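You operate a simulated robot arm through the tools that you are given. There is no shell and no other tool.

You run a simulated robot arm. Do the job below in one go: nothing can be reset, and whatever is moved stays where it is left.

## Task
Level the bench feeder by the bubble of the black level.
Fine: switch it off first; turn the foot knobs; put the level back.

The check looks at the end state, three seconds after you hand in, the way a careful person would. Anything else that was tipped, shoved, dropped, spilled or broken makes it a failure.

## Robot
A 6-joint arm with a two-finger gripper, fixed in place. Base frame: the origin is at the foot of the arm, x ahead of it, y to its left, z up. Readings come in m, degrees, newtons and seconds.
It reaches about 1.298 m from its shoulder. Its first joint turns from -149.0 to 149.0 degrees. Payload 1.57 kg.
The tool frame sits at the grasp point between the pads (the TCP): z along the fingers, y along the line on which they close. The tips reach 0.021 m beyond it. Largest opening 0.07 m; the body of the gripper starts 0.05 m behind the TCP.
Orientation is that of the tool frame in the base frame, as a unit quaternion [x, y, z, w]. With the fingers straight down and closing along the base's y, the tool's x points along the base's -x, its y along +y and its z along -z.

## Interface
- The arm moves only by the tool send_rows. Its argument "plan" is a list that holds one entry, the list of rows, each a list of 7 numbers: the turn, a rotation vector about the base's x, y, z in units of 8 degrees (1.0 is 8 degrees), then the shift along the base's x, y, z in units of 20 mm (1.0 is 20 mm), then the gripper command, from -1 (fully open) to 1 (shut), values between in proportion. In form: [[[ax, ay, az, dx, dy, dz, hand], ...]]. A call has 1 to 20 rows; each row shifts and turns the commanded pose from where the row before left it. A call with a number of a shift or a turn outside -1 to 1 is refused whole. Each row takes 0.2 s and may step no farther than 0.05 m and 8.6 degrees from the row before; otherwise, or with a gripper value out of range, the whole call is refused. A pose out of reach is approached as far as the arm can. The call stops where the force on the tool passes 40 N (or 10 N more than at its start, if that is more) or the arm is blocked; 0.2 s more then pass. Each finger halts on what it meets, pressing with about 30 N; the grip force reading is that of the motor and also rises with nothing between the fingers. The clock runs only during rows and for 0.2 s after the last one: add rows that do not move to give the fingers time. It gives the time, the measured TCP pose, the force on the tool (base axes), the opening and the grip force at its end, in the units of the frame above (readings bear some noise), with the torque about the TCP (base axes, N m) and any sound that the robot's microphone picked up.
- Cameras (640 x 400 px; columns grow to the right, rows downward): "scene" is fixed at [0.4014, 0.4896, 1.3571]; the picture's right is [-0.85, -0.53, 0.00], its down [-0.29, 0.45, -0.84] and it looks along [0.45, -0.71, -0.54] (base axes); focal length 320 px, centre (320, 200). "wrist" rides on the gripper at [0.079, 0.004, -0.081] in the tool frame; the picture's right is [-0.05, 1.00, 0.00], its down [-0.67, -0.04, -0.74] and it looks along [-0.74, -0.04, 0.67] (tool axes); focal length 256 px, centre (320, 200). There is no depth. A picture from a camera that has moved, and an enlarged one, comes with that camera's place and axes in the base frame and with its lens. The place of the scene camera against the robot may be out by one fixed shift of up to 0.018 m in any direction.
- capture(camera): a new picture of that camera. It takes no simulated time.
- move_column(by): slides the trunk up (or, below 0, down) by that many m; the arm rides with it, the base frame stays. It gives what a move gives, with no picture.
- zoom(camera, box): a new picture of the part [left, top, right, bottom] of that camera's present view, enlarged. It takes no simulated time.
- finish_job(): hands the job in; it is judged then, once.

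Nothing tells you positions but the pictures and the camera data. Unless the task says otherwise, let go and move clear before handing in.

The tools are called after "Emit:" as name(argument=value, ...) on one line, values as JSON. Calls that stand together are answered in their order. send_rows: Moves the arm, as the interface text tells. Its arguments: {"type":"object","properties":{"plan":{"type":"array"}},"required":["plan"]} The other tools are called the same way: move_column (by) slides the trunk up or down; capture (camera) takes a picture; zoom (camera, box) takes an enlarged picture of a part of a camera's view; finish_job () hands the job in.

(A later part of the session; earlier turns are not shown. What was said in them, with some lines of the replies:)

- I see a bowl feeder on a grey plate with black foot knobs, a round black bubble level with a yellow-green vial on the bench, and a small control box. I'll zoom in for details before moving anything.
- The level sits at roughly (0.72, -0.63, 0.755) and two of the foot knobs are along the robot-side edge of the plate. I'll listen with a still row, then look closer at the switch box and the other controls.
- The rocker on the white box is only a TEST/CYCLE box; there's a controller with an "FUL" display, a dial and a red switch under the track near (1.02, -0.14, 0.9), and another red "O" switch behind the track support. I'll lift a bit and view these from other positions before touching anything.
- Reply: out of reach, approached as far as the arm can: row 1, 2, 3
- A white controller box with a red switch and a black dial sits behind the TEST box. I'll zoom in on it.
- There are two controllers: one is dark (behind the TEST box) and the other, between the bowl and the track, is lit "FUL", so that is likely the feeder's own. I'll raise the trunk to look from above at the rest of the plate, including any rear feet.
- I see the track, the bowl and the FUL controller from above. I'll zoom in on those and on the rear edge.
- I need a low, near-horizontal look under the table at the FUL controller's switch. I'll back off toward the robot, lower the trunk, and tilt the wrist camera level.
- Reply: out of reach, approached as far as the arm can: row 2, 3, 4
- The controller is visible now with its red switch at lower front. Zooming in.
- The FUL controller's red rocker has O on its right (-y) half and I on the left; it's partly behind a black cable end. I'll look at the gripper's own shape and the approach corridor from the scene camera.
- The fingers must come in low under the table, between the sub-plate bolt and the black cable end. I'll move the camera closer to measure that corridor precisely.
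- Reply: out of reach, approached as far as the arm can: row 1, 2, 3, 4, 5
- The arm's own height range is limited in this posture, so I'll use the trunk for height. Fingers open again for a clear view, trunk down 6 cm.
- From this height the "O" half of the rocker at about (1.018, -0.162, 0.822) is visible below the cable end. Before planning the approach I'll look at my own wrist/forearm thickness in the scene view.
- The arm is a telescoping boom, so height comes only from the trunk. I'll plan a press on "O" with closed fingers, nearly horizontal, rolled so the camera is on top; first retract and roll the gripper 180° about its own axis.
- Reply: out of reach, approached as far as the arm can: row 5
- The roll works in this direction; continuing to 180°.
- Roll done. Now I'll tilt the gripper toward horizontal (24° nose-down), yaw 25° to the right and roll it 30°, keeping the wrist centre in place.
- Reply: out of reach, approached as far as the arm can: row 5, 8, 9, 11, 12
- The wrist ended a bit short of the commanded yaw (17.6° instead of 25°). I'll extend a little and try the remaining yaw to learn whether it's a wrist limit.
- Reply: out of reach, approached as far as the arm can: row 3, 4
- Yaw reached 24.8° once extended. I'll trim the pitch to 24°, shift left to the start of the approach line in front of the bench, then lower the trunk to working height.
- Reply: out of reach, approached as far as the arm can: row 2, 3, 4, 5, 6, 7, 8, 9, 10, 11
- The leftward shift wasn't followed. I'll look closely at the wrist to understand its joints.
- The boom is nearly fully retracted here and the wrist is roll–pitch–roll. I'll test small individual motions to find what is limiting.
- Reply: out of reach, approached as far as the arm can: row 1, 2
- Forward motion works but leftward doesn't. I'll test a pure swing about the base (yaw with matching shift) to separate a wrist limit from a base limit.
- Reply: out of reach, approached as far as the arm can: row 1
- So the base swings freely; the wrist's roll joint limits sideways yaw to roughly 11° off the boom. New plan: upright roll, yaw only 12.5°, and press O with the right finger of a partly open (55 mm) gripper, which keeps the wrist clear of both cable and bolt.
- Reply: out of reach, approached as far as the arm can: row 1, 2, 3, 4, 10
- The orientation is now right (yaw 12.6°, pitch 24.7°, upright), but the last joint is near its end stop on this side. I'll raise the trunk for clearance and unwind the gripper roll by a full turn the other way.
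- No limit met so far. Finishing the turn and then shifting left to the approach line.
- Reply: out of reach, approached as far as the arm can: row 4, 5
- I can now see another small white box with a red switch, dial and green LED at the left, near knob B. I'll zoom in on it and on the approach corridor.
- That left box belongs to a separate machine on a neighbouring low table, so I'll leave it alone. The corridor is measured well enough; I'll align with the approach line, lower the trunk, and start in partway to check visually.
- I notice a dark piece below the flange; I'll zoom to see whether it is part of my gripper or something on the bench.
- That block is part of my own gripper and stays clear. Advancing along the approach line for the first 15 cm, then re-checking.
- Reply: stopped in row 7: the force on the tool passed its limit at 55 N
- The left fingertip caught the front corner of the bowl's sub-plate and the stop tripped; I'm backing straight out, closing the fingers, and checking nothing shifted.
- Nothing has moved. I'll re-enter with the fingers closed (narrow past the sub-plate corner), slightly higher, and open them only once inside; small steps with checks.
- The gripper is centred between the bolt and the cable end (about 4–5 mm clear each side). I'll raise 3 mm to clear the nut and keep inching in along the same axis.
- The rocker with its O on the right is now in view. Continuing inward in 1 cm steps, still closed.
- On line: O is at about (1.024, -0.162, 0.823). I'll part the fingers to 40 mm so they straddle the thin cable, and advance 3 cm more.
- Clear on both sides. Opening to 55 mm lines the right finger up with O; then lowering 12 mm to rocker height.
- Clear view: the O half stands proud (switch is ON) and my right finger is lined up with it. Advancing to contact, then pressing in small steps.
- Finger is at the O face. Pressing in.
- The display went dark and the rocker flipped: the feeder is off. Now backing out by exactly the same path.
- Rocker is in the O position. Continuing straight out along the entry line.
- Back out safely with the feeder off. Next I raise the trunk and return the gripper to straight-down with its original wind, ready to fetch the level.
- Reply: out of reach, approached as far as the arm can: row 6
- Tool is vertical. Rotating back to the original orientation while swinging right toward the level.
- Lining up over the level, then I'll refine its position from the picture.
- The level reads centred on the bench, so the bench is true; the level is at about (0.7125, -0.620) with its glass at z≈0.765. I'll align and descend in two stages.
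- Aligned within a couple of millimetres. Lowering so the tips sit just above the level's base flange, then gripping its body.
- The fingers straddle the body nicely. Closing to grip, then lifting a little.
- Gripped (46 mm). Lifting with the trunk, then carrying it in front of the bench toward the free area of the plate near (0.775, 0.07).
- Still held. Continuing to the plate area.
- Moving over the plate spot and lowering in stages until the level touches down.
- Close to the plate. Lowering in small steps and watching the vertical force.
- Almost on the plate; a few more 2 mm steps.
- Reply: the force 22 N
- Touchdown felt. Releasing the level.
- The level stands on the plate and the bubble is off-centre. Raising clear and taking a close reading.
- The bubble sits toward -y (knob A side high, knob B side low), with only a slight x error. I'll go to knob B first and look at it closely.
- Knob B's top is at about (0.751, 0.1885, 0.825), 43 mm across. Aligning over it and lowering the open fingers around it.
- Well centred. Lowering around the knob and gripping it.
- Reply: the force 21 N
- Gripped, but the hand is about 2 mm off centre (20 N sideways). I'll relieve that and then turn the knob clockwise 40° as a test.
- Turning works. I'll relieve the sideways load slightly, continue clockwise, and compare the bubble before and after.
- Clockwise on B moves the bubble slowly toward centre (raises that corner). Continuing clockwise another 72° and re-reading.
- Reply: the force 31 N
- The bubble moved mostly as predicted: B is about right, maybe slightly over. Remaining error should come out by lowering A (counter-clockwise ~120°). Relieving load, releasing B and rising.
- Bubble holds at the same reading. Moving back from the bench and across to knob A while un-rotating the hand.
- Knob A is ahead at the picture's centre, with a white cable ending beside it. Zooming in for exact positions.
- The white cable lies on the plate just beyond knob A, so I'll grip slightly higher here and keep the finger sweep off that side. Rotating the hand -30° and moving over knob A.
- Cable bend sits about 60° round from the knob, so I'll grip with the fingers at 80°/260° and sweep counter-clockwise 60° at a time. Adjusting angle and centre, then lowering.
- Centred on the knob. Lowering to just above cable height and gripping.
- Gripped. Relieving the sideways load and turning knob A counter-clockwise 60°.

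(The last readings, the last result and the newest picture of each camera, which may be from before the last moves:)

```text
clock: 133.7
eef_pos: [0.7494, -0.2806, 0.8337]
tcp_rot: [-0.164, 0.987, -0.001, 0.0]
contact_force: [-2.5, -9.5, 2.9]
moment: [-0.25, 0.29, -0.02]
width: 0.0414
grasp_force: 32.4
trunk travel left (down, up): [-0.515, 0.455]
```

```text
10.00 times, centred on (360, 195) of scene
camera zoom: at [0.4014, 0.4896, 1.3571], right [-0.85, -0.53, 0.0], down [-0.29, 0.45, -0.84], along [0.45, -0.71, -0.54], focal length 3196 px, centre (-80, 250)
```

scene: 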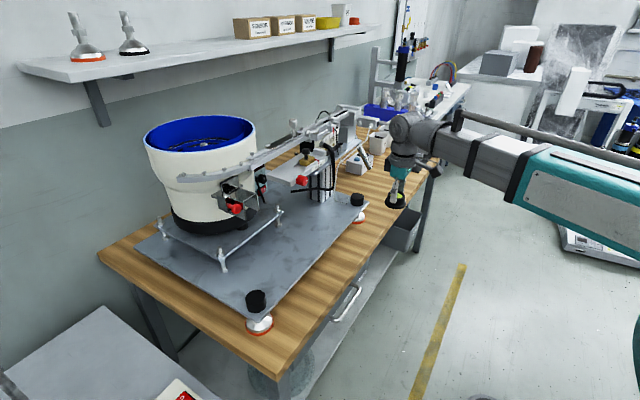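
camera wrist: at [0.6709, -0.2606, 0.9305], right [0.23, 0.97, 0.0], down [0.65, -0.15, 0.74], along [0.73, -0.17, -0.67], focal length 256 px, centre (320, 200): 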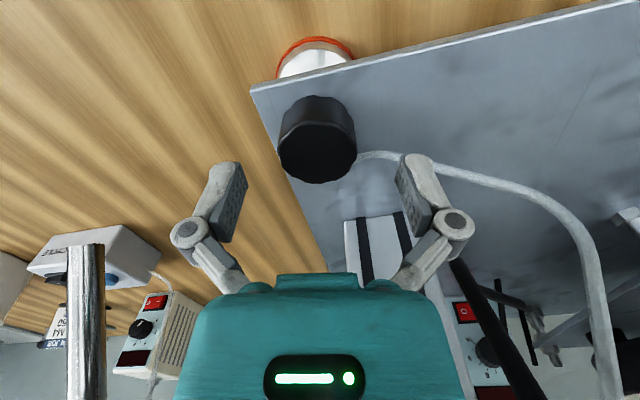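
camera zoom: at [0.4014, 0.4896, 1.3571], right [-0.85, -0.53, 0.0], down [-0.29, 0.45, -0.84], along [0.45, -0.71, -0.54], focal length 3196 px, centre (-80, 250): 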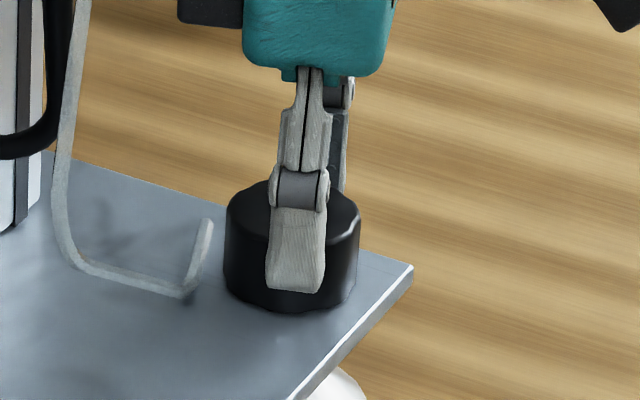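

The bubble is moving the right way, as predicted. Continuing counter-clockwise another 34°.

Emit:
send_rows(plan=[[[0, 0, 0.6, 0, -0.05, 0, 1], [0, 0, 0.6, 0, 0, 0, 1], [0, 0, 0.6, 0, 0, 0, 1], [0, 0, 0.6, 0, 0, 0, 1], [0, 0, 0.6, 0, 0, 0, 1], [0, 0, 0.6, 0, 0, 0, 1], [0, 0, 0.6, 0, 0, 0, 1], [0, 0, 0, 0, 0, 0, 1]]])

Emit:
zoom(camera="scene", box=[266, 246, 298, 266])

Emit:
zoom(camera="scene", box=[335, 175, 385, 215])

```text
clock: 135.4
eef_pos: [0.7506, -0.2827, 0.834]
tcp_rot: [-0.442, 0.897, -0.001, 0.0]
contact_force: [13.4, -21.6, 16.4]
moment: [-0.65, -0.35, -0.08]
width: 0.0413
grasp_force: 31.7
trunk travel left (down, up): [-0.515, 0.455]
```

```text
16.00 times, centred on (282, 256) of scene
camera zoom: at [0.4014, 0.4896, 1.3571], right [-0.85, -0.53, 0.0], down [-0.29, 0.45, -0.84], along [0.45, -0.71, -0.54], focal length 5113 px, centre (928, -696)
```

zoom: 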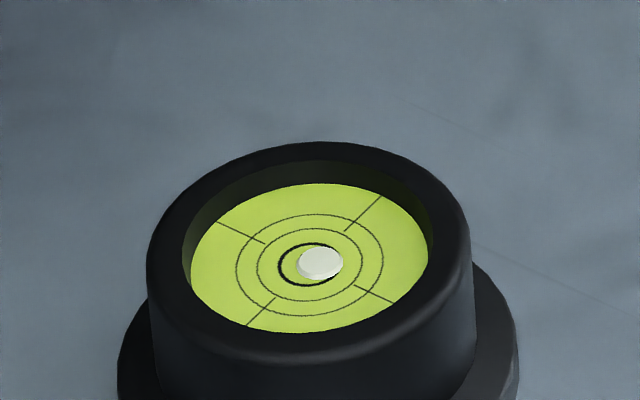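

```text
10.00 times, centred on (360, 195) of scene
camera zoom: at [0.4014, 0.4896, 1.3571], right [-0.85, -0.53, 0.0], down [-0.29, 0.45, -0.84], along [0.45, -0.71, -0.54], focal length 3196 px, centre (-80, 250)
```

zoom: 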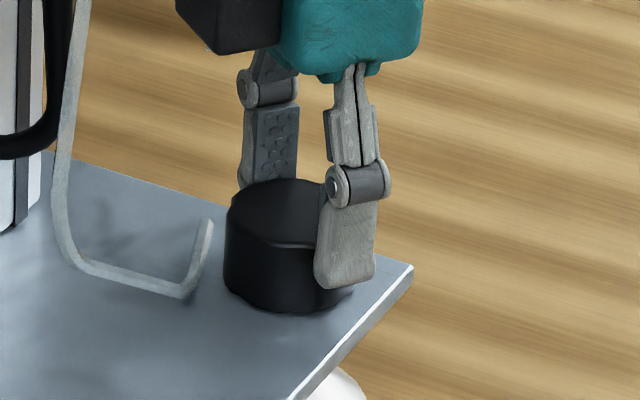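

Good progress; knob A needs roughly another 85–90° counter-clockwise. Releasing, re-winding the hand in place, and re-gripping.

Emit:
send_rows(plan=[[[0, 0, 0, 0.05, -0.08, 0, 1], [0, 0, 0, 0, 0, 0, 0], [0, 0, 0, 0, 0, 0, -1], [0, 0, 0, 0, 0, 0, -1], [0, 0, 0, 0, 0, 0, -1], [0, 0, -0.9, 0, 0, 0, -1], [0, 0, -0.9, 0, 0, 0, -1], [0, 0, -0.9, 0, 0, 0, -1], [0, 0, -0.9, 0, 0, 0, -1], [0, 0, -0.9, 0, 0, 0, -1], [0, 0, -0.9, 0, 0, 0, -1], [0, 0, -0.9, 0, 0, 0, -1], [0, 0, -0.9, 0, 0, 0, -1], [0, 0, -0.6, 0, 0, 0, -1], [0, 0, 0, 0, 0, 0, -1]]])

Emit:
zoom(camera="scene", box=[335, 175, 385, 215])

Emit:
zoom(camera="scene", box=[266, 246, 298, 266])

```text
clock: 138.7
eef_pos: [0.7485, -0.2823, 0.8347]
tcp_rot: [0.088, 0.996, 0.0, 0.001]
contact_force: [0.1, 0.6, 0.4]
moment: [-0.01, -0.03, -0.03]
width: 0.0699
grasp_force: 0.0
trunk travel left (down, up): [-0.515, 0.455]
```

```text
10.00 times, centred on (360, 195) of scene
camera zoom: at [0.4014, 0.4896, 1.3571], right [-0.85, -0.53, 0.0], down [-0.29, 0.45, -0.84], along [0.45, -0.71, -0.54], focal length 3196 px, centre (-80, 250)
```

zoom: 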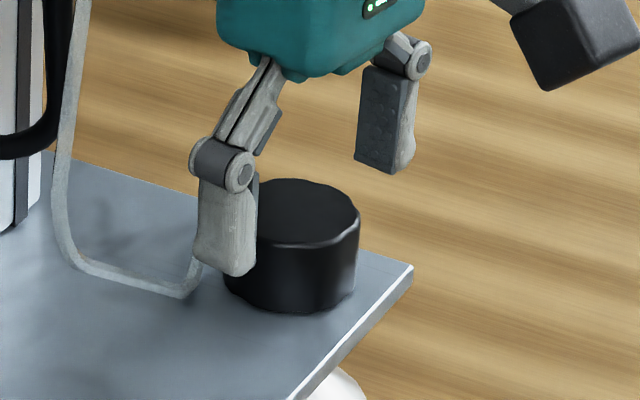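

```text
16.00 times, centred on (282, 256) of scene
camera zoom: at [0.4014, 0.4896, 1.3571], right [-0.85, -0.53, 0.0], down [-0.29, 0.45, -0.84], along [0.45, -0.71, -0.54], focal length 5113 px, centre (928, -696)
```

zoom: 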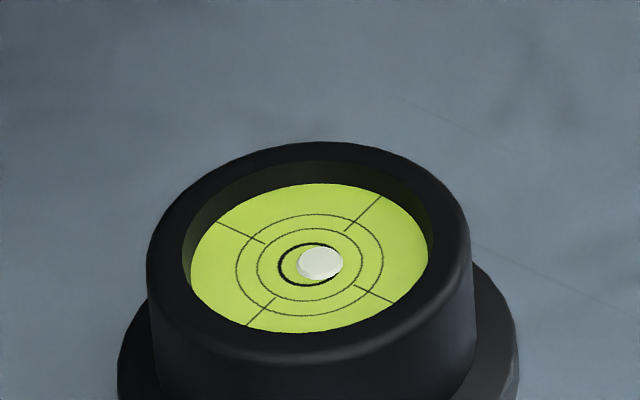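

Re-gripping with a small centre correction (+4 mm in x), then another counter-clockwise sweep.

Emit:
send_rows(plan=[[[0, 0, 0, 0.22, 0.11, 0, -1], [0, 0, 0, 0, 0, 0, 0.3], [0, 0, 0, 0, 0, 0, 1], [0, 0, 0, 0, 0, 0, 1], [0, 0, 0, 0, 0, 0, 1]]])

Emit:
send_rows(plan=[[[0, 0, 0.6, 0, 0, 0, 1], [0, 0, 0.6, 0, 0, 0, 1], [0, 0, 0.6, 0, 0, 0, 1], [0, 0, 0.6, 0, 0, 0, 1], [0, 0, 0.6, 0, 0, 0, 1], [0, 0, 0.6, 0, 0, 0, 1], [0, 0, 0.6, 0, 0, 0, 1], [0, 0, 0.6, 0, 0, 0, 1], [0, 0, 0.6, 0, 0, 0, 1], [0, 0, 0.6, 0, 0, 0, 1], [0, 0, 0.6, 0, 0, 0, 1], [0, 0, 0.6, 0, 0, 0, 1], [0, 0, 0.6, 0, 0, 0, 1], [0, 0, 0, 0, 0, 0, 1]]])

Emit:
zoom(camera="scene", box=[266, 246, 298, 266])

```text
clock: 139.8
eef_pos: [0.7555, -0.2797, 0.834]
tcp_rot: [0.087, 0.996, 0.0, 0.0]
contact_force: [0.6, -2.7, 2.8]
moment: [-0.23, 0.07, -0.01]
width: 0.0414
grasp_force: 31.9
trunk travel left (down, up): [-0.515, 0.455]
```

```text
clock: 142.8
eef_pos: [0.754, -0.2789, 0.8331]
tcp_rot: [-0.441, 0.897, 0.0, -0.001]
contact_force: [-18.9, 15.2, -17.1]
moment: [0.44, -0.29, -0.02]
width: 0.0417
grasp_force: 32.0
trunk travel left (down, up): [-0.515, 0.455]
```

```text
16.00 times, centred on (282, 256) of scene
camera zoom: at [0.4014, 0.4896, 1.3571], right [-0.85, -0.53, 0.0], down [-0.29, 0.45, -0.84], along [0.45, -0.71, -0.54], focal length 5113 px, centre (928, -696)
```

zoom: 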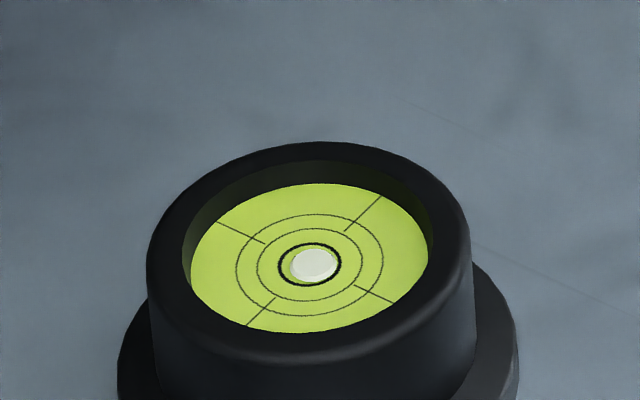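

Bubble is nearly centred: about 3 px off, equivalent to a slight pitch. A needs ~27° more CCW and B ~27° back CCW. Release, re-wind, re-grip A.

Emit:
send_rows(plan=[[[0, 0, 0, -0.1, 0.06, 0, 1], [0, 0, 0, 0, 0, 0, 0], [0, 0, 0, 0, 0, 0, -1], [0, 0, 0, 0, 0, 0, -1], [0, 0, 0, 0, 0, 0, -1], [0, 0, -0.9, 0, 0, 0, -1], [0, 0, -0.9, 0, 0, 0, -1], [0, 0, -0.9, 0, 0, 0, -1], [0, 0, -0.9, 0, 0, 0, -1], [0, 0, -0.9, 0, 0, 0, -1], [0, 0, -0.9, 0, 0, 0, -1], [0, 0, -0.9, 0, 0, 0, -1], [0, 0, -0.9, 0, 0, 0, -1], [0, 0, -0.6, 0, 0, 0, -1], [0, 0, 0, 0, 0, 0, -1]]])

Emit:
zoom(camera="scene", box=[266, 246, 298, 266])

```text
clock: 146.1
eef_pos: [0.7518, -0.279, 0.8344]
tcp_rot: [0.088, 0.996, 0.0, 0.0]
contact_force: [0.5, 0.3, 1.1]
moment: [-0.01, -0.03, 0.01]
width: 0.07
grasp_force: 0.1
trunk travel left (down, up): [-0.515, 0.455]
```

```text
16.00 times, centred on (282, 256) of scene
camera zoom: at [0.4014, 0.4896, 1.3571], right [-0.85, -0.53, 0.0], down [-0.29, 0.45, -0.84], along [0.45, -0.71, -0.54], focal length 5113 px, centre (928, -696)
```

zoom: 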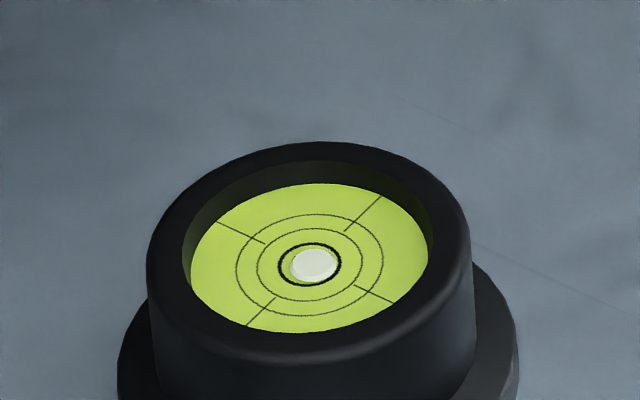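

Stable reading without load. Gripping A again for the last ~27°.

Emit:
send_rows(plan=[[[0, 0, 0, 0, 0, 0, 0.3], [0, 0, 0, 0, 0, 0, 1], [0, 0, 0, 0, 0, 0, 1], [0, 0, 0, 0, 0, 0, 1], [0, 0, 0.68, 0, 0, 0, 1], [0, 0, 0.68, 0, 0, 0, 1], [0, 0, 0.68, 0, 0, 0, 1], [0, 0, 0.68, 0, 0, 0, 1], [0, 0, 0.68, 0, 0, 0, 1], [0, 0, 0, 0, 0, 0, 1]]])

Emit:
zoom(camera="scene", box=[266, 246, 298, 266])

```text
clock: 148.2
eef_pos: [0.752, -0.282, 0.8335]
tcp_rot: [-0.15, 0.989, 0.0, 0.0]
contact_force: [4.4, -7.9, 8.0]
moment: [-0.09, 0.42, 0.0]
width: 0.0418
grasp_force: 31.4
trunk travel left (down, up): [-0.515, 0.455]
```

```text
16.00 times, centred on (282, 256) of scene
camera zoom: at [0.4014, 0.4896, 1.3571], right [-0.85, -0.53, 0.0], down [-0.29, 0.45, -0.84], along [0.45, -0.71, -0.54], focal length 5113 px, centre (928, -696)
```

zoom: 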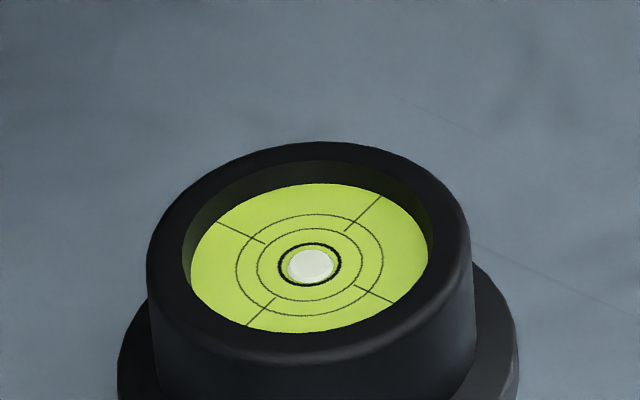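

Almost perfect; a small turn back on B remains. Releasing A and rising, then over to the level for a straight-on wrist reading on the way to B.

Emit:
send_rows(plan=[[[0, 0, 0, 0, 0, 0, 0], [0, 0, 0, 0, 0, 0, -1], [0, 0, 0, 0, 0, 0, -1], [0, 0, 0, 0, 0, 0, -1]]])

Emit:
move_column(by=0.125)

Emit:
send_rows(plan=[[[0, 0, -0.55, -1, 0, 0, -1], [0, 0, -0.55, -1, 0, 0, -1], [0, 0, 0, -1, 0.5, 0, -1], [0, 0, 0, -1, 1, 0, -1], [0, 0, 0, -0.5, 1, 0, -1], [0, 0, 0, 0, 1, 0, -1], [0, 0, 0, 0, 1, 0, -1], [0, 0, 0, 0, 1, 0, -1], [0, 0, 0, 0, 1, 0, -1], [0, 0, 0, 0, 1, 0, -1], [0, 0, 0, 0, 1, 0, -1], [0, 0, 0, 0, 1, 0, -1], [0, 0, 0, 0, 1, 0, -1], [0, 0, 0, 0, 1, 0, -1], [0, 0, 0, 0, 1, 0, -1], [0, 0, 0, 0, 1, 0, -1], [0, 0, 0, 0, 1, 0, -1], [0, 0, 0, 0, 1, 0, -1], [0, 0, 0, 0, 1, 0, -1], [0, 0, 0, 0, 1, 0, -1]]])

```text
clock: 149.2
eef_pos: [0.7523, -0.2805, 0.8332]
tcp_rot: [-0.15, 0.989, 0.0, 0.0]
contact_force: [-0.2, 0.2, -0.6]
moment: [-0.02, 0.02, -0.03]
width: 0.07
grasp_force: 0.1
trunk travel left (down, up): [-0.515, 0.455]
```

```text
clock: 150.8
eef_pos: [0.7527, -0.2798, 0.9591]
tcp_rot: [-0.149, 0.989, 0.0, 0.0]
contact_force: [-0.1, -0.1, 0.2]
moment: [-0.02, 0.0, 0.01]
width: 0.0699
grasp_force: 0.0
trunk travel left (down, up): [-0.64, 0.33]
```

```text
clock: 155.0
eef_pos: [0.6626, 0.0685, 0.9587]
tcp_rot: [-0.072, 0.997, 0.0, 0.001]
contact_force: [-0.3, 0.2, 0.4]
moment: [0.0, -0.01, -0.01]
width: 0.0701
grasp_force: 0.0
trunk travel left (down, up): [-0.64, 0.33]
```

Squaring the hand and moving over the level for a close reading.

Emit:
send_rows(plan=[[[0, 0, -0.52, 1, 0, 0, -1], [0, 0, -0.52, 1, 0, 0, -1], [0, 0, 0, 1, 0, 0, -1], [0, 0, 0, 1, 0, 0, -1], [0, 0, 0, 1, 0, 0, -1], [0, 0, 0, 0.65, 0.15, 0, -1], [0, 0, 0, 0, 0, 0, -1]]])

Emit:
zoom(camera="wrist", box=[280, 30, 360, 100])

Emit:
zoom(camera="scene", box=[274, 251, 290, 261])

```text
clock: 156.6
eef_pos: [0.7754, 0.0713, 0.959]
tcp_rot: [0.0, 1.0, 0.001, 0.001]
contact_force: [-0.6, -0.5, -0.6]
moment: [0.01, 0.0, 0.01]
width: 0.0704
grasp_force: 0.1
trunk travel left (down, up): [-0.64, 0.33]
```

```text
5.71 times, centred on (320, 65) of wrist
camera zoom: at [0.6952, 0.0756, 1.0395], right [0.05, 1.0, 0.0], down [0.67, -0.04, 0.74], along [0.74, -0.04, -0.67], focal length 1463 px, centre (320, 971)
```

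zoom: 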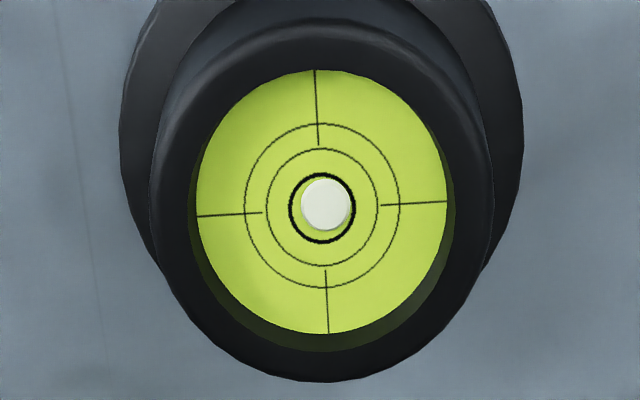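

```text
16.00 times, centred on (282, 256) of scene
camera zoom: at [0.4014, 0.4896, 1.3571], right [-0.85, -0.53, 0.0], down [-0.29, 0.45, -0.84], along [0.45, -0.71, -0.54], focal length 5113 px, centre (928, -696)
```

zoom: 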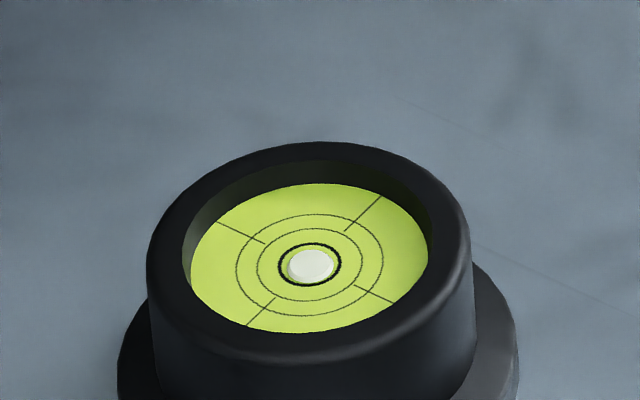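

The bubble is inside the ring, about 0.18 ring-radius off (slightly front-high, left-high). I'll refine: B counter-clockwise about 40°.

Emit:
send_rows(plan=[[[0, 0, 0, -0.15, 0.86, 0, -1], [0, 0, 0, -0.15, 0.86, 0, -1], [0, 0, 0, -0.15, 0.86, 0, -1], [0, 0, 0, -0.15, 0.86, 0, -1], [0, 0, 0, -0.15, 0.86, 0, -1], [0, 0, 0, -0.15, 0.86, 0, -1], [0, 0, 0, -0.15, 0.86, 0, -1], [0, 0, 0, 0, 0, 0, -1]]])

Emit:
move_column(by=-0.13)

Emit:
capture(camera="wrist")

```text
clock: 158.4
eef_pos: [0.7549, 0.1942, 0.9586]
tcp_rot: [0.0, 1.0, 0.0, 0.0]
contact_force: [0.1, 0.6, -0.2]
moment: [-0.04, 0.0, -0.02]
width: 0.0702
grasp_force: 0.0
trunk travel left (down, up): [-0.64, 0.33]
```

```text
clock: 160.0
eef_pos: [0.7541, 0.1948, 0.8293]
tcp_rot: [0.0, 1.0, 0.0, 0.0]
contact_force: [0.2, -0.4, 0.6]
moment: [-0.01, 0.0, -0.06]
width: 0.0699
grasp_force: 0.0
trunk travel left (down, up): [-0.51, 0.46]
```

```text
taken
camera wrist: at [0.674, 0.1972, 0.9096], right [0.05, 1.0, 0.0], down [0.67, -0.03, 0.74], along [0.74, -0.04, -0.67], focal length 256 px, centre (320, 200)
```

wrist: 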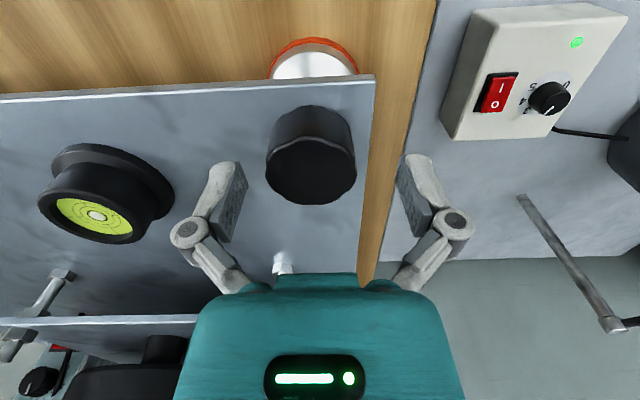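

Slightly off in y; correcting 3 mm, gripping knob B and turning it counter-clockwise 40°.

Emit:
send_rows(plan=[[[0, 0, 0, -0.03, -0.165, 0, -1], [0, 0, 0, 0, 0, 0, 0.3], [0, 0, 0, 0, 0, 0, 1], [0, 0, 0, 0, 0, 0, 1], [0, 0, 0, 0, 0, 0, 1]]])

Emit:
send_rows(plan=[[[0, 0, 0.6, 0, 0, 0, 1], [0, 0, 0.6, 0, 0, 0, 1], [0, 0, 0.6, 0, 0, 0, 1], [0, 0, 0.6, 0, 0, 0, 1], [0, 0, 0.6, 0, 0, 0, 1], [0, 0, 0.6, 0, 0, 0, 1], [0, 0, 0.6, 0, 0, 0, 1], [0, 0, 0.6, 0, 0, 0, 1], [0, 0, 0, 0, 0, 0, 1]]])

Emit:
zoom(camera="scene", box=[266, 246, 298, 266])

```text
clock: 161.2
eef_pos: [0.7536, 0.1896, 0.8281]
tcp_rot: [0.0, 1.0, 0.0, 0.0]
contact_force: [-0.4, -4.1, 1.7]
moment: [-0.28, 0.05, 0.02]
width: 0.0416
grasp_force: 31.6
trunk travel left (down, up): [-0.51, 0.46]
```

```text
clock: 163.2
eef_pos: [0.7527, 0.1905, 0.8297]
tcp_rot: [-0.33, 0.944, -0.001, -0.001]
contact_force: [-2.4, -3.1, -1.2]
moment: [-0.05, -0.27, 0.02]
width: 0.042
grasp_force: 31.8
trunk travel left (down, up): [-0.51, 0.46]
```

```text
16.00 times, centred on (282, 256) of scene
camera zoom: at [0.4014, 0.4896, 1.3571], right [-0.85, -0.53, 0.0], down [-0.29, 0.45, -0.84], along [0.45, -0.71, -0.54], focal length 5113 px, centre (928, -696)
```

zoom: 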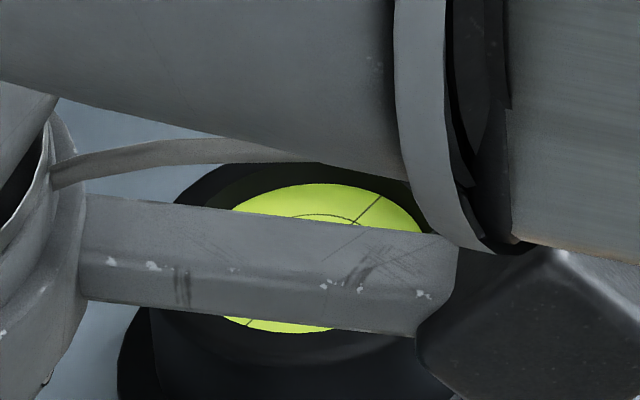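

The hand hides the level now; releasing B and rising to read it.

Emit:
send_rows(plan=[[[0, 0, 0, 0, 0, 0, 0], [0, 0, 0, 0, 0, 0, -1], [0, 0, 0, 0, 0, 0, -1], [0, 0, 0, 0, 0, 0, -1]]])

Emit:
move_column(by=0.13)

Emit:
send_rows(plan=[[[0, 0, -0.8, 0.15, -0.86, 0, -1], [0, 0, -0.8, 0.15, -0.86, 0, -1], [0, 0, -0.8, 0.15, -0.86, 0, -1], [0, 0, -0.8, 0.15, -0.86, 0, -1], [0, 0, -0.8, 0.15, -0.86, 0, -1], [0, 0, -0.8, 0.15, -0.86, 0, -1], [0, 0, 0, 0.25, -0.8, 0, -1], [0, 0, 0, 0, 0, 0, -1]]])

Emit:
zoom(camera="wrist", box=[280, 30, 360, 100])

Emit:
zoom(camera="scene", box=[266, 246, 298, 266])

```text
clock: 164.2
eef_pos: [0.754, 0.1908, 0.8283]
tcp_rot: [-0.329, 0.944, 0.001, 0.0]
contact_force: [0.7, 0.2, -0.3]
moment: [0.01, 0.0, 0.02]
width: 0.07
grasp_force: 0.1
trunk travel left (down, up): [-0.51, 0.46]
```

```text
clock: 165.8
eef_pos: [0.7548, 0.1901, 0.9578]
tcp_rot: [-0.329, 0.944, 0.0, 0.0]
contact_force: [0.9, 1.1, 0.4]
moment: [0.0, 0.01, 0.0]
width: 0.0699
grasp_force: 0.1
trunk travel left (down, up): [-0.64, 0.33]
```

```text
clock: 167.6
eef_pos: [0.7774, 0.0718, 0.9588]
tcp_rot: [-0.001, 1.0, 0.0, 0.0]
contact_force: [-0.1, 0.2, -0.2]
moment: [-0.01, -0.03, 0.02]
width: 0.0701
grasp_force: 0.1
trunk travel left (down, up): [-0.64, 0.33]
```

```text
5.71 times, centred on (320, 65) of wrist
camera zoom: at [0.6976, 0.075, 1.0395], right [0.05, 1.0, 0.0], down [0.67, -0.04, 0.74], along [0.74, -0.04, -0.67], focal length 1463 px, centre (320, 971)
```

zoom: 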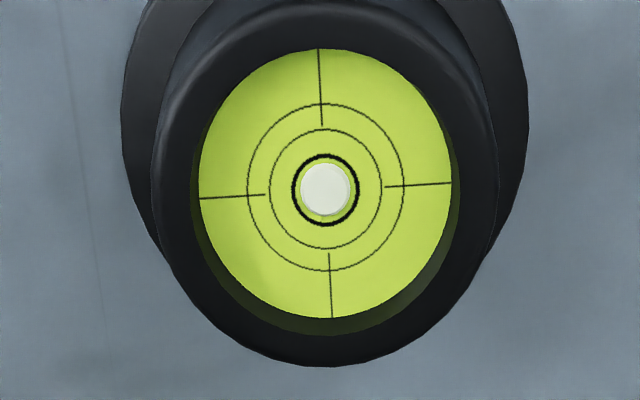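

```text
16.00 times, centred on (282, 256) of scene
camera zoom: at [0.4014, 0.4896, 1.3571], right [-0.85, -0.53, 0.0], down [-0.29, 0.45, -0.84], along [0.45, -0.71, -0.54], focal length 5113 px, centre (928, -696)
```

zoom: 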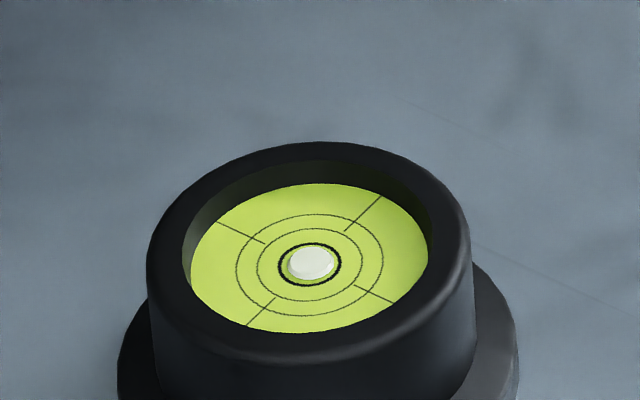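

The bubble is now dead centre in the ring in both views. The feeder is level; now I pick up the level again to return it to its place on the bench.

Emit:
send_rows(plan=[[[0, 0, 0, -0.07, 0, 0, -1], [0, 0, 0, 0, 0, 0, -1]]])

Emit:
move_column(by=-0.1235)

Emit:
capture(camera="wrist")

Emit:
zoom(camera="scene", box=[240, 235, 320, 285])

```text
clock: 168.2
eef_pos: [0.776, 0.0719, 0.9596]
tcp_rot: [0.0, 1.0, 0.001, 0.0]
contact_force: [-0.3, -0.8, 0.5]
moment: [0.02, 0.04, 0.0]
width: 0.0701
grasp_force: 0.0
trunk travel left (down, up): [-0.64, 0.33]
```

```text
clock: 169.7
eef_pos: [0.7761, 0.0705, 0.8349]
tcp_rot: [0.0, 1.0, 0.001, 0.0]
contact_force: [-0.3, -0.1, 0.5]
moment: [0.01, 0.03, 0.01]
width: 0.0701
grasp_force: 0.1
trunk travel left (down, up): [-0.516, 0.454]
```

```text
taken
camera wrist: at [0.696, 0.0748, 0.9161], right [0.05, 1.0, 0.0], down [0.67, -0.04, 0.74], along [0.74, -0.04, -0.67], focal length 256 px, centre (320, 200)
```

wrist: 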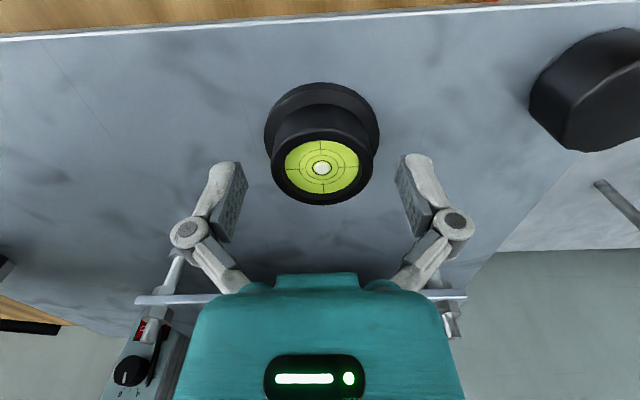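

```text
8.00 times, centred on (280, 260) of scene
camera zoom: at [0.4014, 0.4896, 1.3571], right [-0.85, -0.53, 0.0], down [-0.29, 0.45, -0.84], along [0.45, -0.71, -0.54], focal length 2557 px, centre (640, -280)
```

zoom: 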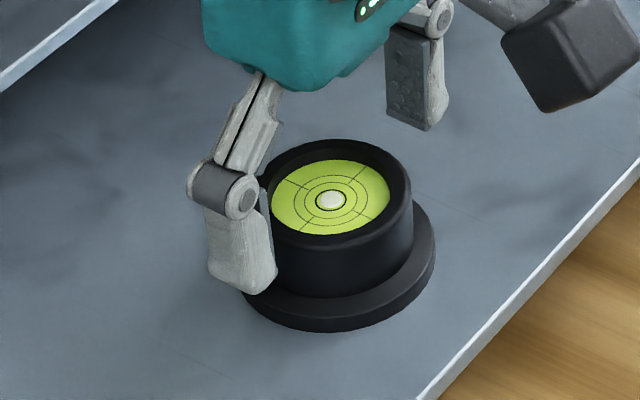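

Fingers straddle the level again and the bubble is centred. Gripping, lifting and backing out from over the plate.

Emit:
send_rows(plan=[[[0, 0, 0, 0, 0, 0, -0.2], [0, 0, 0, 0, 0, 0, 0.3], [0, 0, 0, 0, 0, 0, 1], [0, 0, 0, 0, 0, 0, 1], [0, 0, 0, 0, 0, 0, 1]]])

Emit:
move_column(by=0.07)

Emit:
send_rows(plan=[[[0, 0, 0, -0.5, 0, 0, 1], [0, 0, 0, -1, 0, 0, 1], [0, 0, 0, -1, 0, 0, 1], [0, 0, 0, -1, 0, 0, 1], [0, 0, 0, -1, 0, 0, 1], [0, 0, 0, -1, 0, 0, 1], [0, 0, 0, -1, 0, 0, 1], [0, 0, 0, -1, 0, 0, 1], [0, 0, 0, 0, -0.5, 0, 1], [0, 0, 0, 0, -1, 0, 1], [0, 0, 0, 0, -1, 0, 1], [0, 0, 0, 0, -1, 0, 1], [0, 0, 0, 0, -1, 0, 1], [0, 0, 0, 0, -1, 0, 1], [0, 0, 0, 0, -1, 0, 1], [0, 0, 0, 0, -1, 0, 1], [0, 0, 0, 0, -1, 0, 1], [0, 0, 0, 0, -1, 0, 1], [0, 0, 0, 0, -1, 0, 1], [0, 0, 0, 0, -1, 0, 1]]])

Emit:
capture(camera="scene")

```text
clock: 170.9
eef_pos: [0.7756, 0.0723, 0.835]
tcp_rot: [0.001, 1.0, -0.001, 0.0]
contact_force: [0.2, 0.1, 3.2]
moment: [0.04, 0.01, -0.01]
width: 0.0461
grasp_force: 30.1
trunk travel left (down, up): [-0.516, 0.454]
```

```text
clock: 172.0
eef_pos: [0.7767, 0.0718, 0.9056]
tcp_rot: [0.0, 1.0, 0.0, 0.0]
contact_force: [-0.1, 0.1, -0.1]
moment: [0.02, -0.02, -0.03]
width: 0.0458
grasp_force: 29.9
trunk travel left (down, up): [-0.586, 0.384]
```

```text
clock: 176.2
eef_pos: [0.6271, -0.1577, 0.9056]
tcp_rot: [-0.001, 1.0, 0.0, 0.0]
contact_force: [0.9, 0.2, -0.6]
moment: [-0.01, -0.01, 0.03]
width: 0.0458
grasp_force: 30.0
trunk travel left (down, up): [-0.586, 0.384]
```

```text
taken
```

scene: 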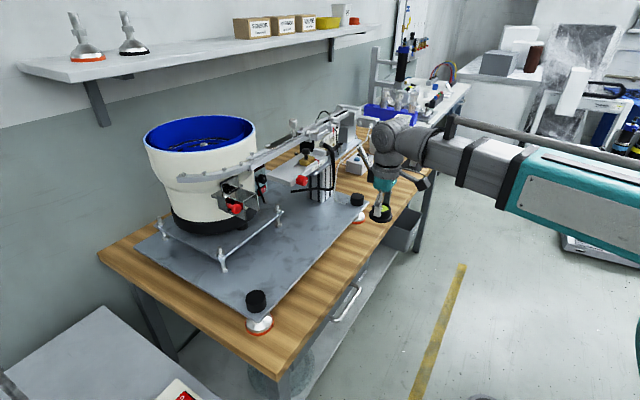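

Level held. Continuing to its original spot at (0.713, -0.6205).

Emit:
send_rows(plan=[[[0, 0, 0, 0, -1, 0, 1], [0, 0, 0, 0, -1, 0, 1], [0, 0, 0, 0, -1, 0, 1], [0, 0, 0, 0, -1, 0, 1], [0, 0, 0, 0, -1, 0, 1], [0, 0, 0, 0, -1, 0, 1], [0, 0, 0, 0, -1, 0, 1], [0, 0, 0, 0, -1, 0, 1], [0, 0, 0, 0, -1, 0, 1], [0, 0, 0, 0, -1, 0, 1], [0, 0, 0, 0, -1, 0, 1], [0, 0, 0, 0, -1, 0, 1], [0, 0, 0, 0, -1, 0, 1], [0, 0, 0, 0, -1, 0, 1], [0, 0, 0, 0, -1, 0, 1], [0, 0, 0, 0, -1, 0, 1], [0, 0, 0, 0, -1, 0, 1], [0, 0, 0, 0, -1, 0, 1], [0, 0, 0, 0, -1, 0, 1], [0, 0, 0, 0, -1, 0, 1]]])

Emit:
send_rows(plan=[[[0, 0, 0, 0.5, -0.9, 0, 1], [0, 0, 0, 0.9, -0.9, 0, 1], [0, 0, 0, 0.9, -0.9, 0, 1], [0, 0, 0, 0.9, -0.4, 0, 1], [0, 0, 0, 0.9, 0, 0, 1], [0, 0, 0, 0.2, 0, 0, 1], [0, 0, 0, 0, 0, 0, 1]]])

Emit:
capture(camera="wrist")

```text
clock: 180.4
eef_pos: [0.6266, -0.5581, 0.9053]
tcp_rot: [0.0, 1.0, 0.0, 0.0]
contact_force: [-0.4, 0.0, -1.8]
moment: [-0.01, -0.02, -0.02]
width: 0.0461
grasp_force: 29.9
trunk travel left (down, up): [-0.586, 0.384]
```

```text
clock: 182.0
eef_pos: [0.7127, -0.6208, 0.9047]
tcp_rot: [0.0, 1.0, 0.0, 0.0]
contact_force: [-0.4, 0.1, -0.4]
moment: [-0.01, -0.03, 0.0]
width: 0.046
grasp_force: 30.7
trunk travel left (down, up): [-0.586, 0.384]
```

```text
taken
camera wrist: at [0.6318, -0.6169, 0.9859], right [0.05, 1.0, 0.0], down [0.67, -0.04, 0.74], along [0.74, -0.04, -0.67], focal length 256 px, centre (320, 200)
```

wrist: 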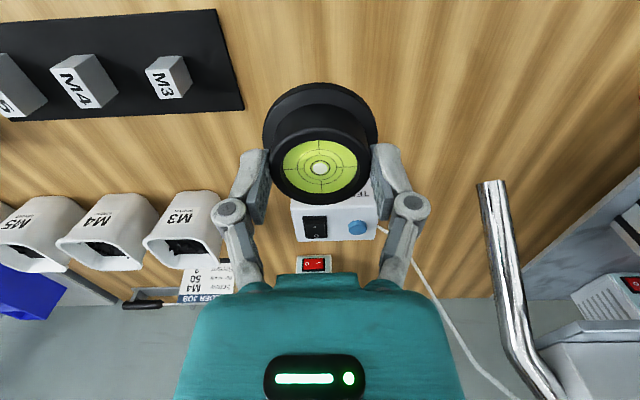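

On station. Lowering to just above the bench and then feeling for touchdown.

Emit:
move_column(by=-0.122)

Emit:
move_column(by=-0.004)

Emit:
move_column(by=-0.002)

Emit:
zoom(camera="scene", box=[380, 150, 440, 190])

```text
clock: 183.5
eef_pos: [0.7123, -0.6193, 0.7831]
tcp_rot: [0.0, 1.0, 0.0, 0.0]
contact_force: [0.5, 0.4, -0.3]
moment: [0.0, 0.0, -0.05]
width: 0.0463
grasp_force: 30.4
trunk travel left (down, up): [-0.464, 0.506]
```

```text
clock: 184.0
eef_pos: [0.712, -0.6201, 0.7787]
tcp_rot: [0.001, 1.0, 0.0, 0.0]
contact_force: [-0.2, -0.6, -0.4]
moment: [0.0, 0.01, -0.04]
width: 0.0462
grasp_force: 29.7
trunk travel left (down, up): [-0.46, 0.51]
```

```text
clock: 184.5
eef_pos: [0.7125, -0.6196, 0.7766]
tcp_rot: [0.0, 1.0, 0.0, 0.0]
contact_force: [-0.5, -0.2, -1.4]
moment: [-0.01, 0.01, -0.03]
width: 0.0464
grasp_force: 30.1
trunk travel left (down, up): [-0.458, 0.512]
```

```text
10.00 times, centred on (410, 170) of scene
camera zoom: at [0.4014, 0.4896, 1.3571], right [-0.85, -0.53, 0.0], down [-0.29, 0.45, -0.84], along [0.45, -0.71, -0.54], focal length 3196 px, centre (-580, 500)
```

zoom: 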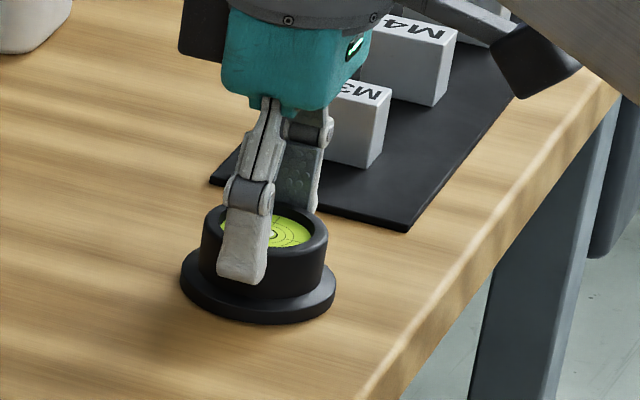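

It is about 2 mm off the original spot; nudging that, then the last millimetres down.

Emit:
send_rows(plan=[[[0, 0, 0, 0.09, 0, 0, 1], [0, 0, 0, 0, 0, 0, 1]]])

Emit:
move_column(by=-0.0015)

Emit:
move_column(by=-0.0015)

Emit:
zoom(camera="scene", box=[380, 150, 440, 190])

```text
clock: 185.1
eef_pos: [0.7148, -0.6198, 0.777]
tcp_rot: [0.0, 1.0, 0.001, 0.0]
contact_force: [0.0, 0.3, -0.6]
moment: [0.01, 0.03, 0.01]
width: 0.0459
grasp_force: 29.7
trunk travel left (down, up): [-0.458, 0.512]
```

```text
clock: 185.6
eef_pos: [0.7143, -0.6199, 0.7749]
tcp_rot: [0.0, 1.0, 0.0, 0.0]
contact_force: [-0.5, -0.3, -0.9]
moment: [0.04, 0.0, -0.03]
width: 0.0462
grasp_force: 29.5
trunk travel left (down, up): [-0.457, 0.513]
```

```text
clock: 186.2
eef_pos: [0.7149, -0.6196, 0.7751]
tcp_rot: [-0.001, 1.0, -0.002, 0.001]
contact_force: [3.4, -3.1, 14.1]
moment: [0.0, -0.02, 0.04]
width: 0.0461
grasp_force: 30.5
trunk travel left (down, up): [-0.455, 0.515]
```

```text
10.00 times, centred on (410, 170) of scene
camera zoom: at [0.4014, 0.4896, 1.3571], right [-0.85, -0.53, 0.0], down [-0.29, 0.45, -0.84], along [0.45, -0.71, -0.54], focal length 3196 px, centre (-580, 500)
```

zoom: 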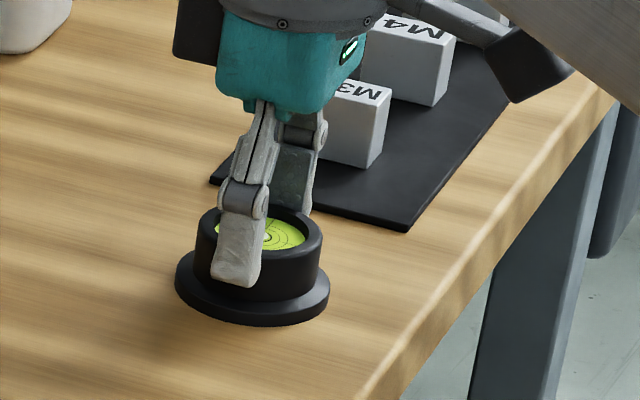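

Touchdown (14 N) with the base exactly on its original pixels. Releasing and rising straight up.

Emit:
send_rows(plan=[[[0, 0, 0, 0, 0, 0, 0], [0, 0, 0, 0, 0, 0, -0.5], [0, 0, 0, 0, 0, 0, -1], [0, 0, 0, 0, 0, 0, -1], [0, 0, 0, 0, 0, 0, -1]]])

Emit:
move_column(by=0.15)

Emit:
capture(camera="scene")

Emit:
zoom(camera="scene", box=[390, 160, 415, 185])

Emit:
zoom(camera="scene", box=[210, 90, 370, 190])

Emit:
zoom(camera="scene", box=[240, 150, 320, 215])

```text
clock: 187.3
eef_pos: [0.7145, -0.6197, 0.7732]
tcp_rot: [-0.001, 1.0, 0.0, 0.0]
contact_force: [0.6, -0.7, -0.5]
moment: [0.01, -0.02, 0.0]
width: 0.07
grasp_force: 0.0
trunk travel left (down, up): [-0.455, 0.515]
```

```text
clock: 189.1
eef_pos: [0.7126, -0.6198, 0.9237]
tcp_rot: [0.0, 1.0, 0.0, 0.0]
contact_force: [0.1, -0.3, 0.4]
moment: [0.01, -0.02, -0.01]
width: 0.0699
grasp_force: 0.0
trunk travel left (down, up): [-0.605, 0.365]
```

```text
taken
```

scene: 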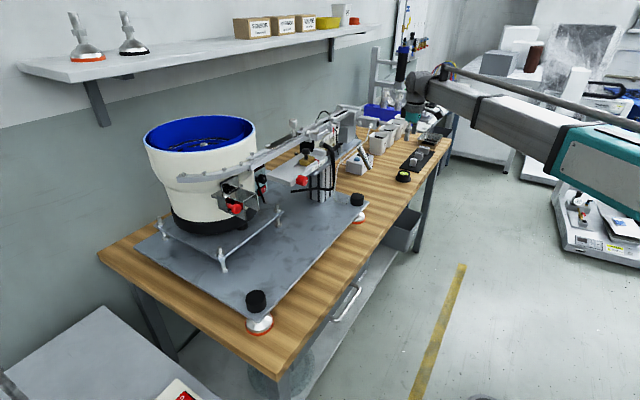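

```text
16.00 times, centred on (402, 172) of scene
camera zoom: at [0.4014, 0.4896, 1.3571], right [-0.85, -0.53, 0.0], down [-0.29, 0.45, -0.84], along [0.45, -0.71, -0.54], focal length 5113 px, centre (-1000, 640)
```

zoom: 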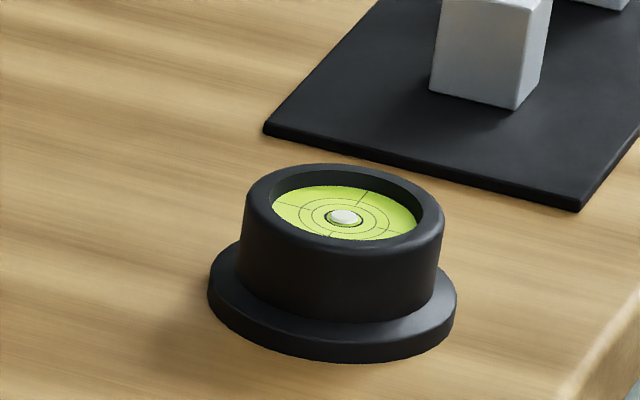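

```text
4.00 times, centred on (290, 140) of scene
camera zoom: at [0.4014, 0.4896, 1.3571], right [-0.85, -0.53, 0.0], down [-0.29, 0.45, -0.84], along [0.45, -0.71, -0.54], focal length 1278 px, centre (440, 440)
```

zoom: 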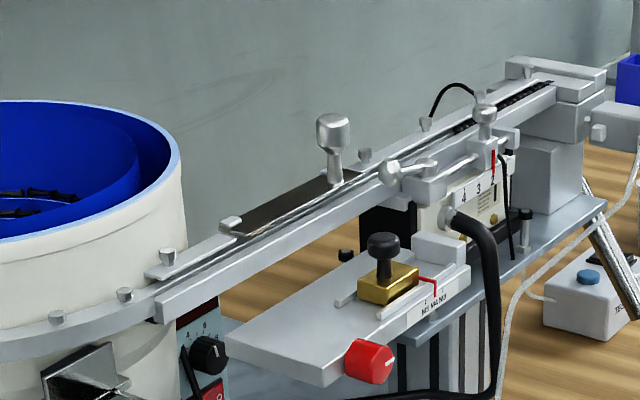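

```text
6.15 times, centred on (280, 182) of scene
camera zoom: at [0.4014, 0.4896, 1.3571], right [-0.85, -0.53, 0.0], down [-0.29, 0.45, -0.84], along [0.45, -0.71, -0.54], focal length 1967 px, centre (566, 308)
```

zoom: 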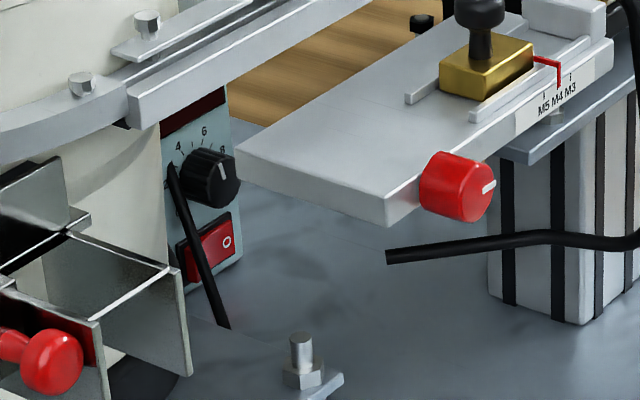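

The level is back on its original spot reading true, the display is dark with the rocker at O, and nothing else has moved. I'll move the arm clear and then hand in.

Emit:
move_column(by=0.1)

Emit:
send_rows(plan=[[[0, 0, 0, -1, 0.5, 0, -1], [0, 0, 0, -1, 0.5, 0, -1], [0, 0, 0, -1, 0.5, 0, -1], [0, 0, 0, -1, 0.5, 0, -1], [0, 0, 0, -1, 0.5, 0, -1], [0, 0, 0, -1, 0.5, 0, -1], [0, 0, 0, 0, 0, 0, -1]]])

Emit:
capture(camera="wrist")

Emit:
capture(camera="scene")

```text
clock: 190.4
eef_pos: [0.7133, -0.6197, 1.0233]
tcp_rot: [0.001, 1.0, -0.001, 0.0]
contact_force: [0.2, 0.0, -0.4]
moment: [-0.01, 0.0, -0.03]
width: 0.07
grasp_force: 0.0
trunk travel left (down, up): [-0.705, 0.265]
```

```text
clock: 192.0
eef_pos: [0.5938, -0.56, 1.0237]
tcp_rot: [0.0, 1.0, 0.0, 0.0]
contact_force: [0.1, -0.2, 0.0]
moment: [0.01, -0.02, -0.03]
width: 0.0701
grasp_force: 0.1
trunk travel left (down, up): [-0.705, 0.265]
```

```text
taken
camera wrist: at [0.5149, -0.5568, 1.1051], right [0.05, 1.0, 0.0], down [0.67, -0.03, 0.74], along [0.74, -0.04, -0.67], focal length 256 px, centre (320, 200)
```

wrist: 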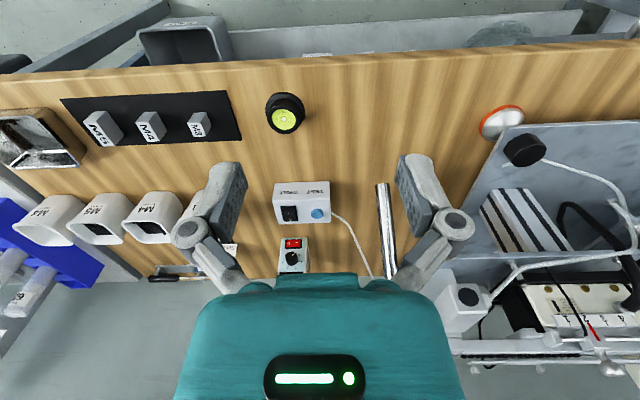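

```text
taken
```

scene: 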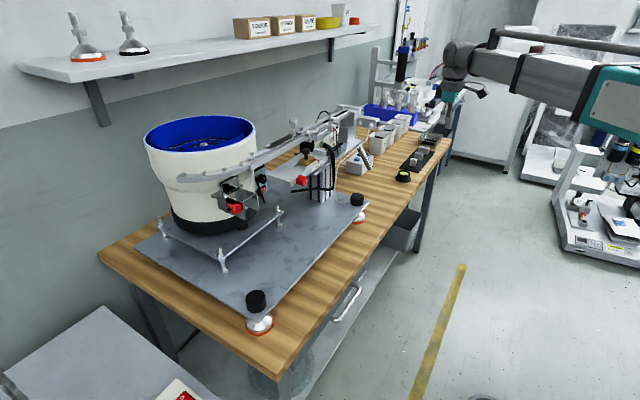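

The arm is clear, the gripper is open and empty, and everything stands where it should: feeder off and level, level back on the bench. Handing in.

Emit:
finish_job()

```text
The job is handed in.
```

The bench feeder is level. With the black level standing on its plate, the bubble sat in the middle of the ring in both camera views.

- **Switch-off:** I pressed the O side of the rocker on the feeder's own controller. Its "FUL" display went dark, and I left the feeder off.
- **Levelling:** The plate was high on the right. I turned the left front foot knob clockwise and the right one counter-clockwise until the bubble centred, with a small turn back on the left at the end.
- **Level returned:** The black level is back on its original spot on the bench and still reads true there.

**Contact:** On my first approach to the switch, a fingertip bumped the front corner of the bowl's sub-plate at about 55 N and the arm stopped. I backed out, and pictures from before and after showed nothing had shifted.

The arm is clear of the bench and the gripper is open and empty.
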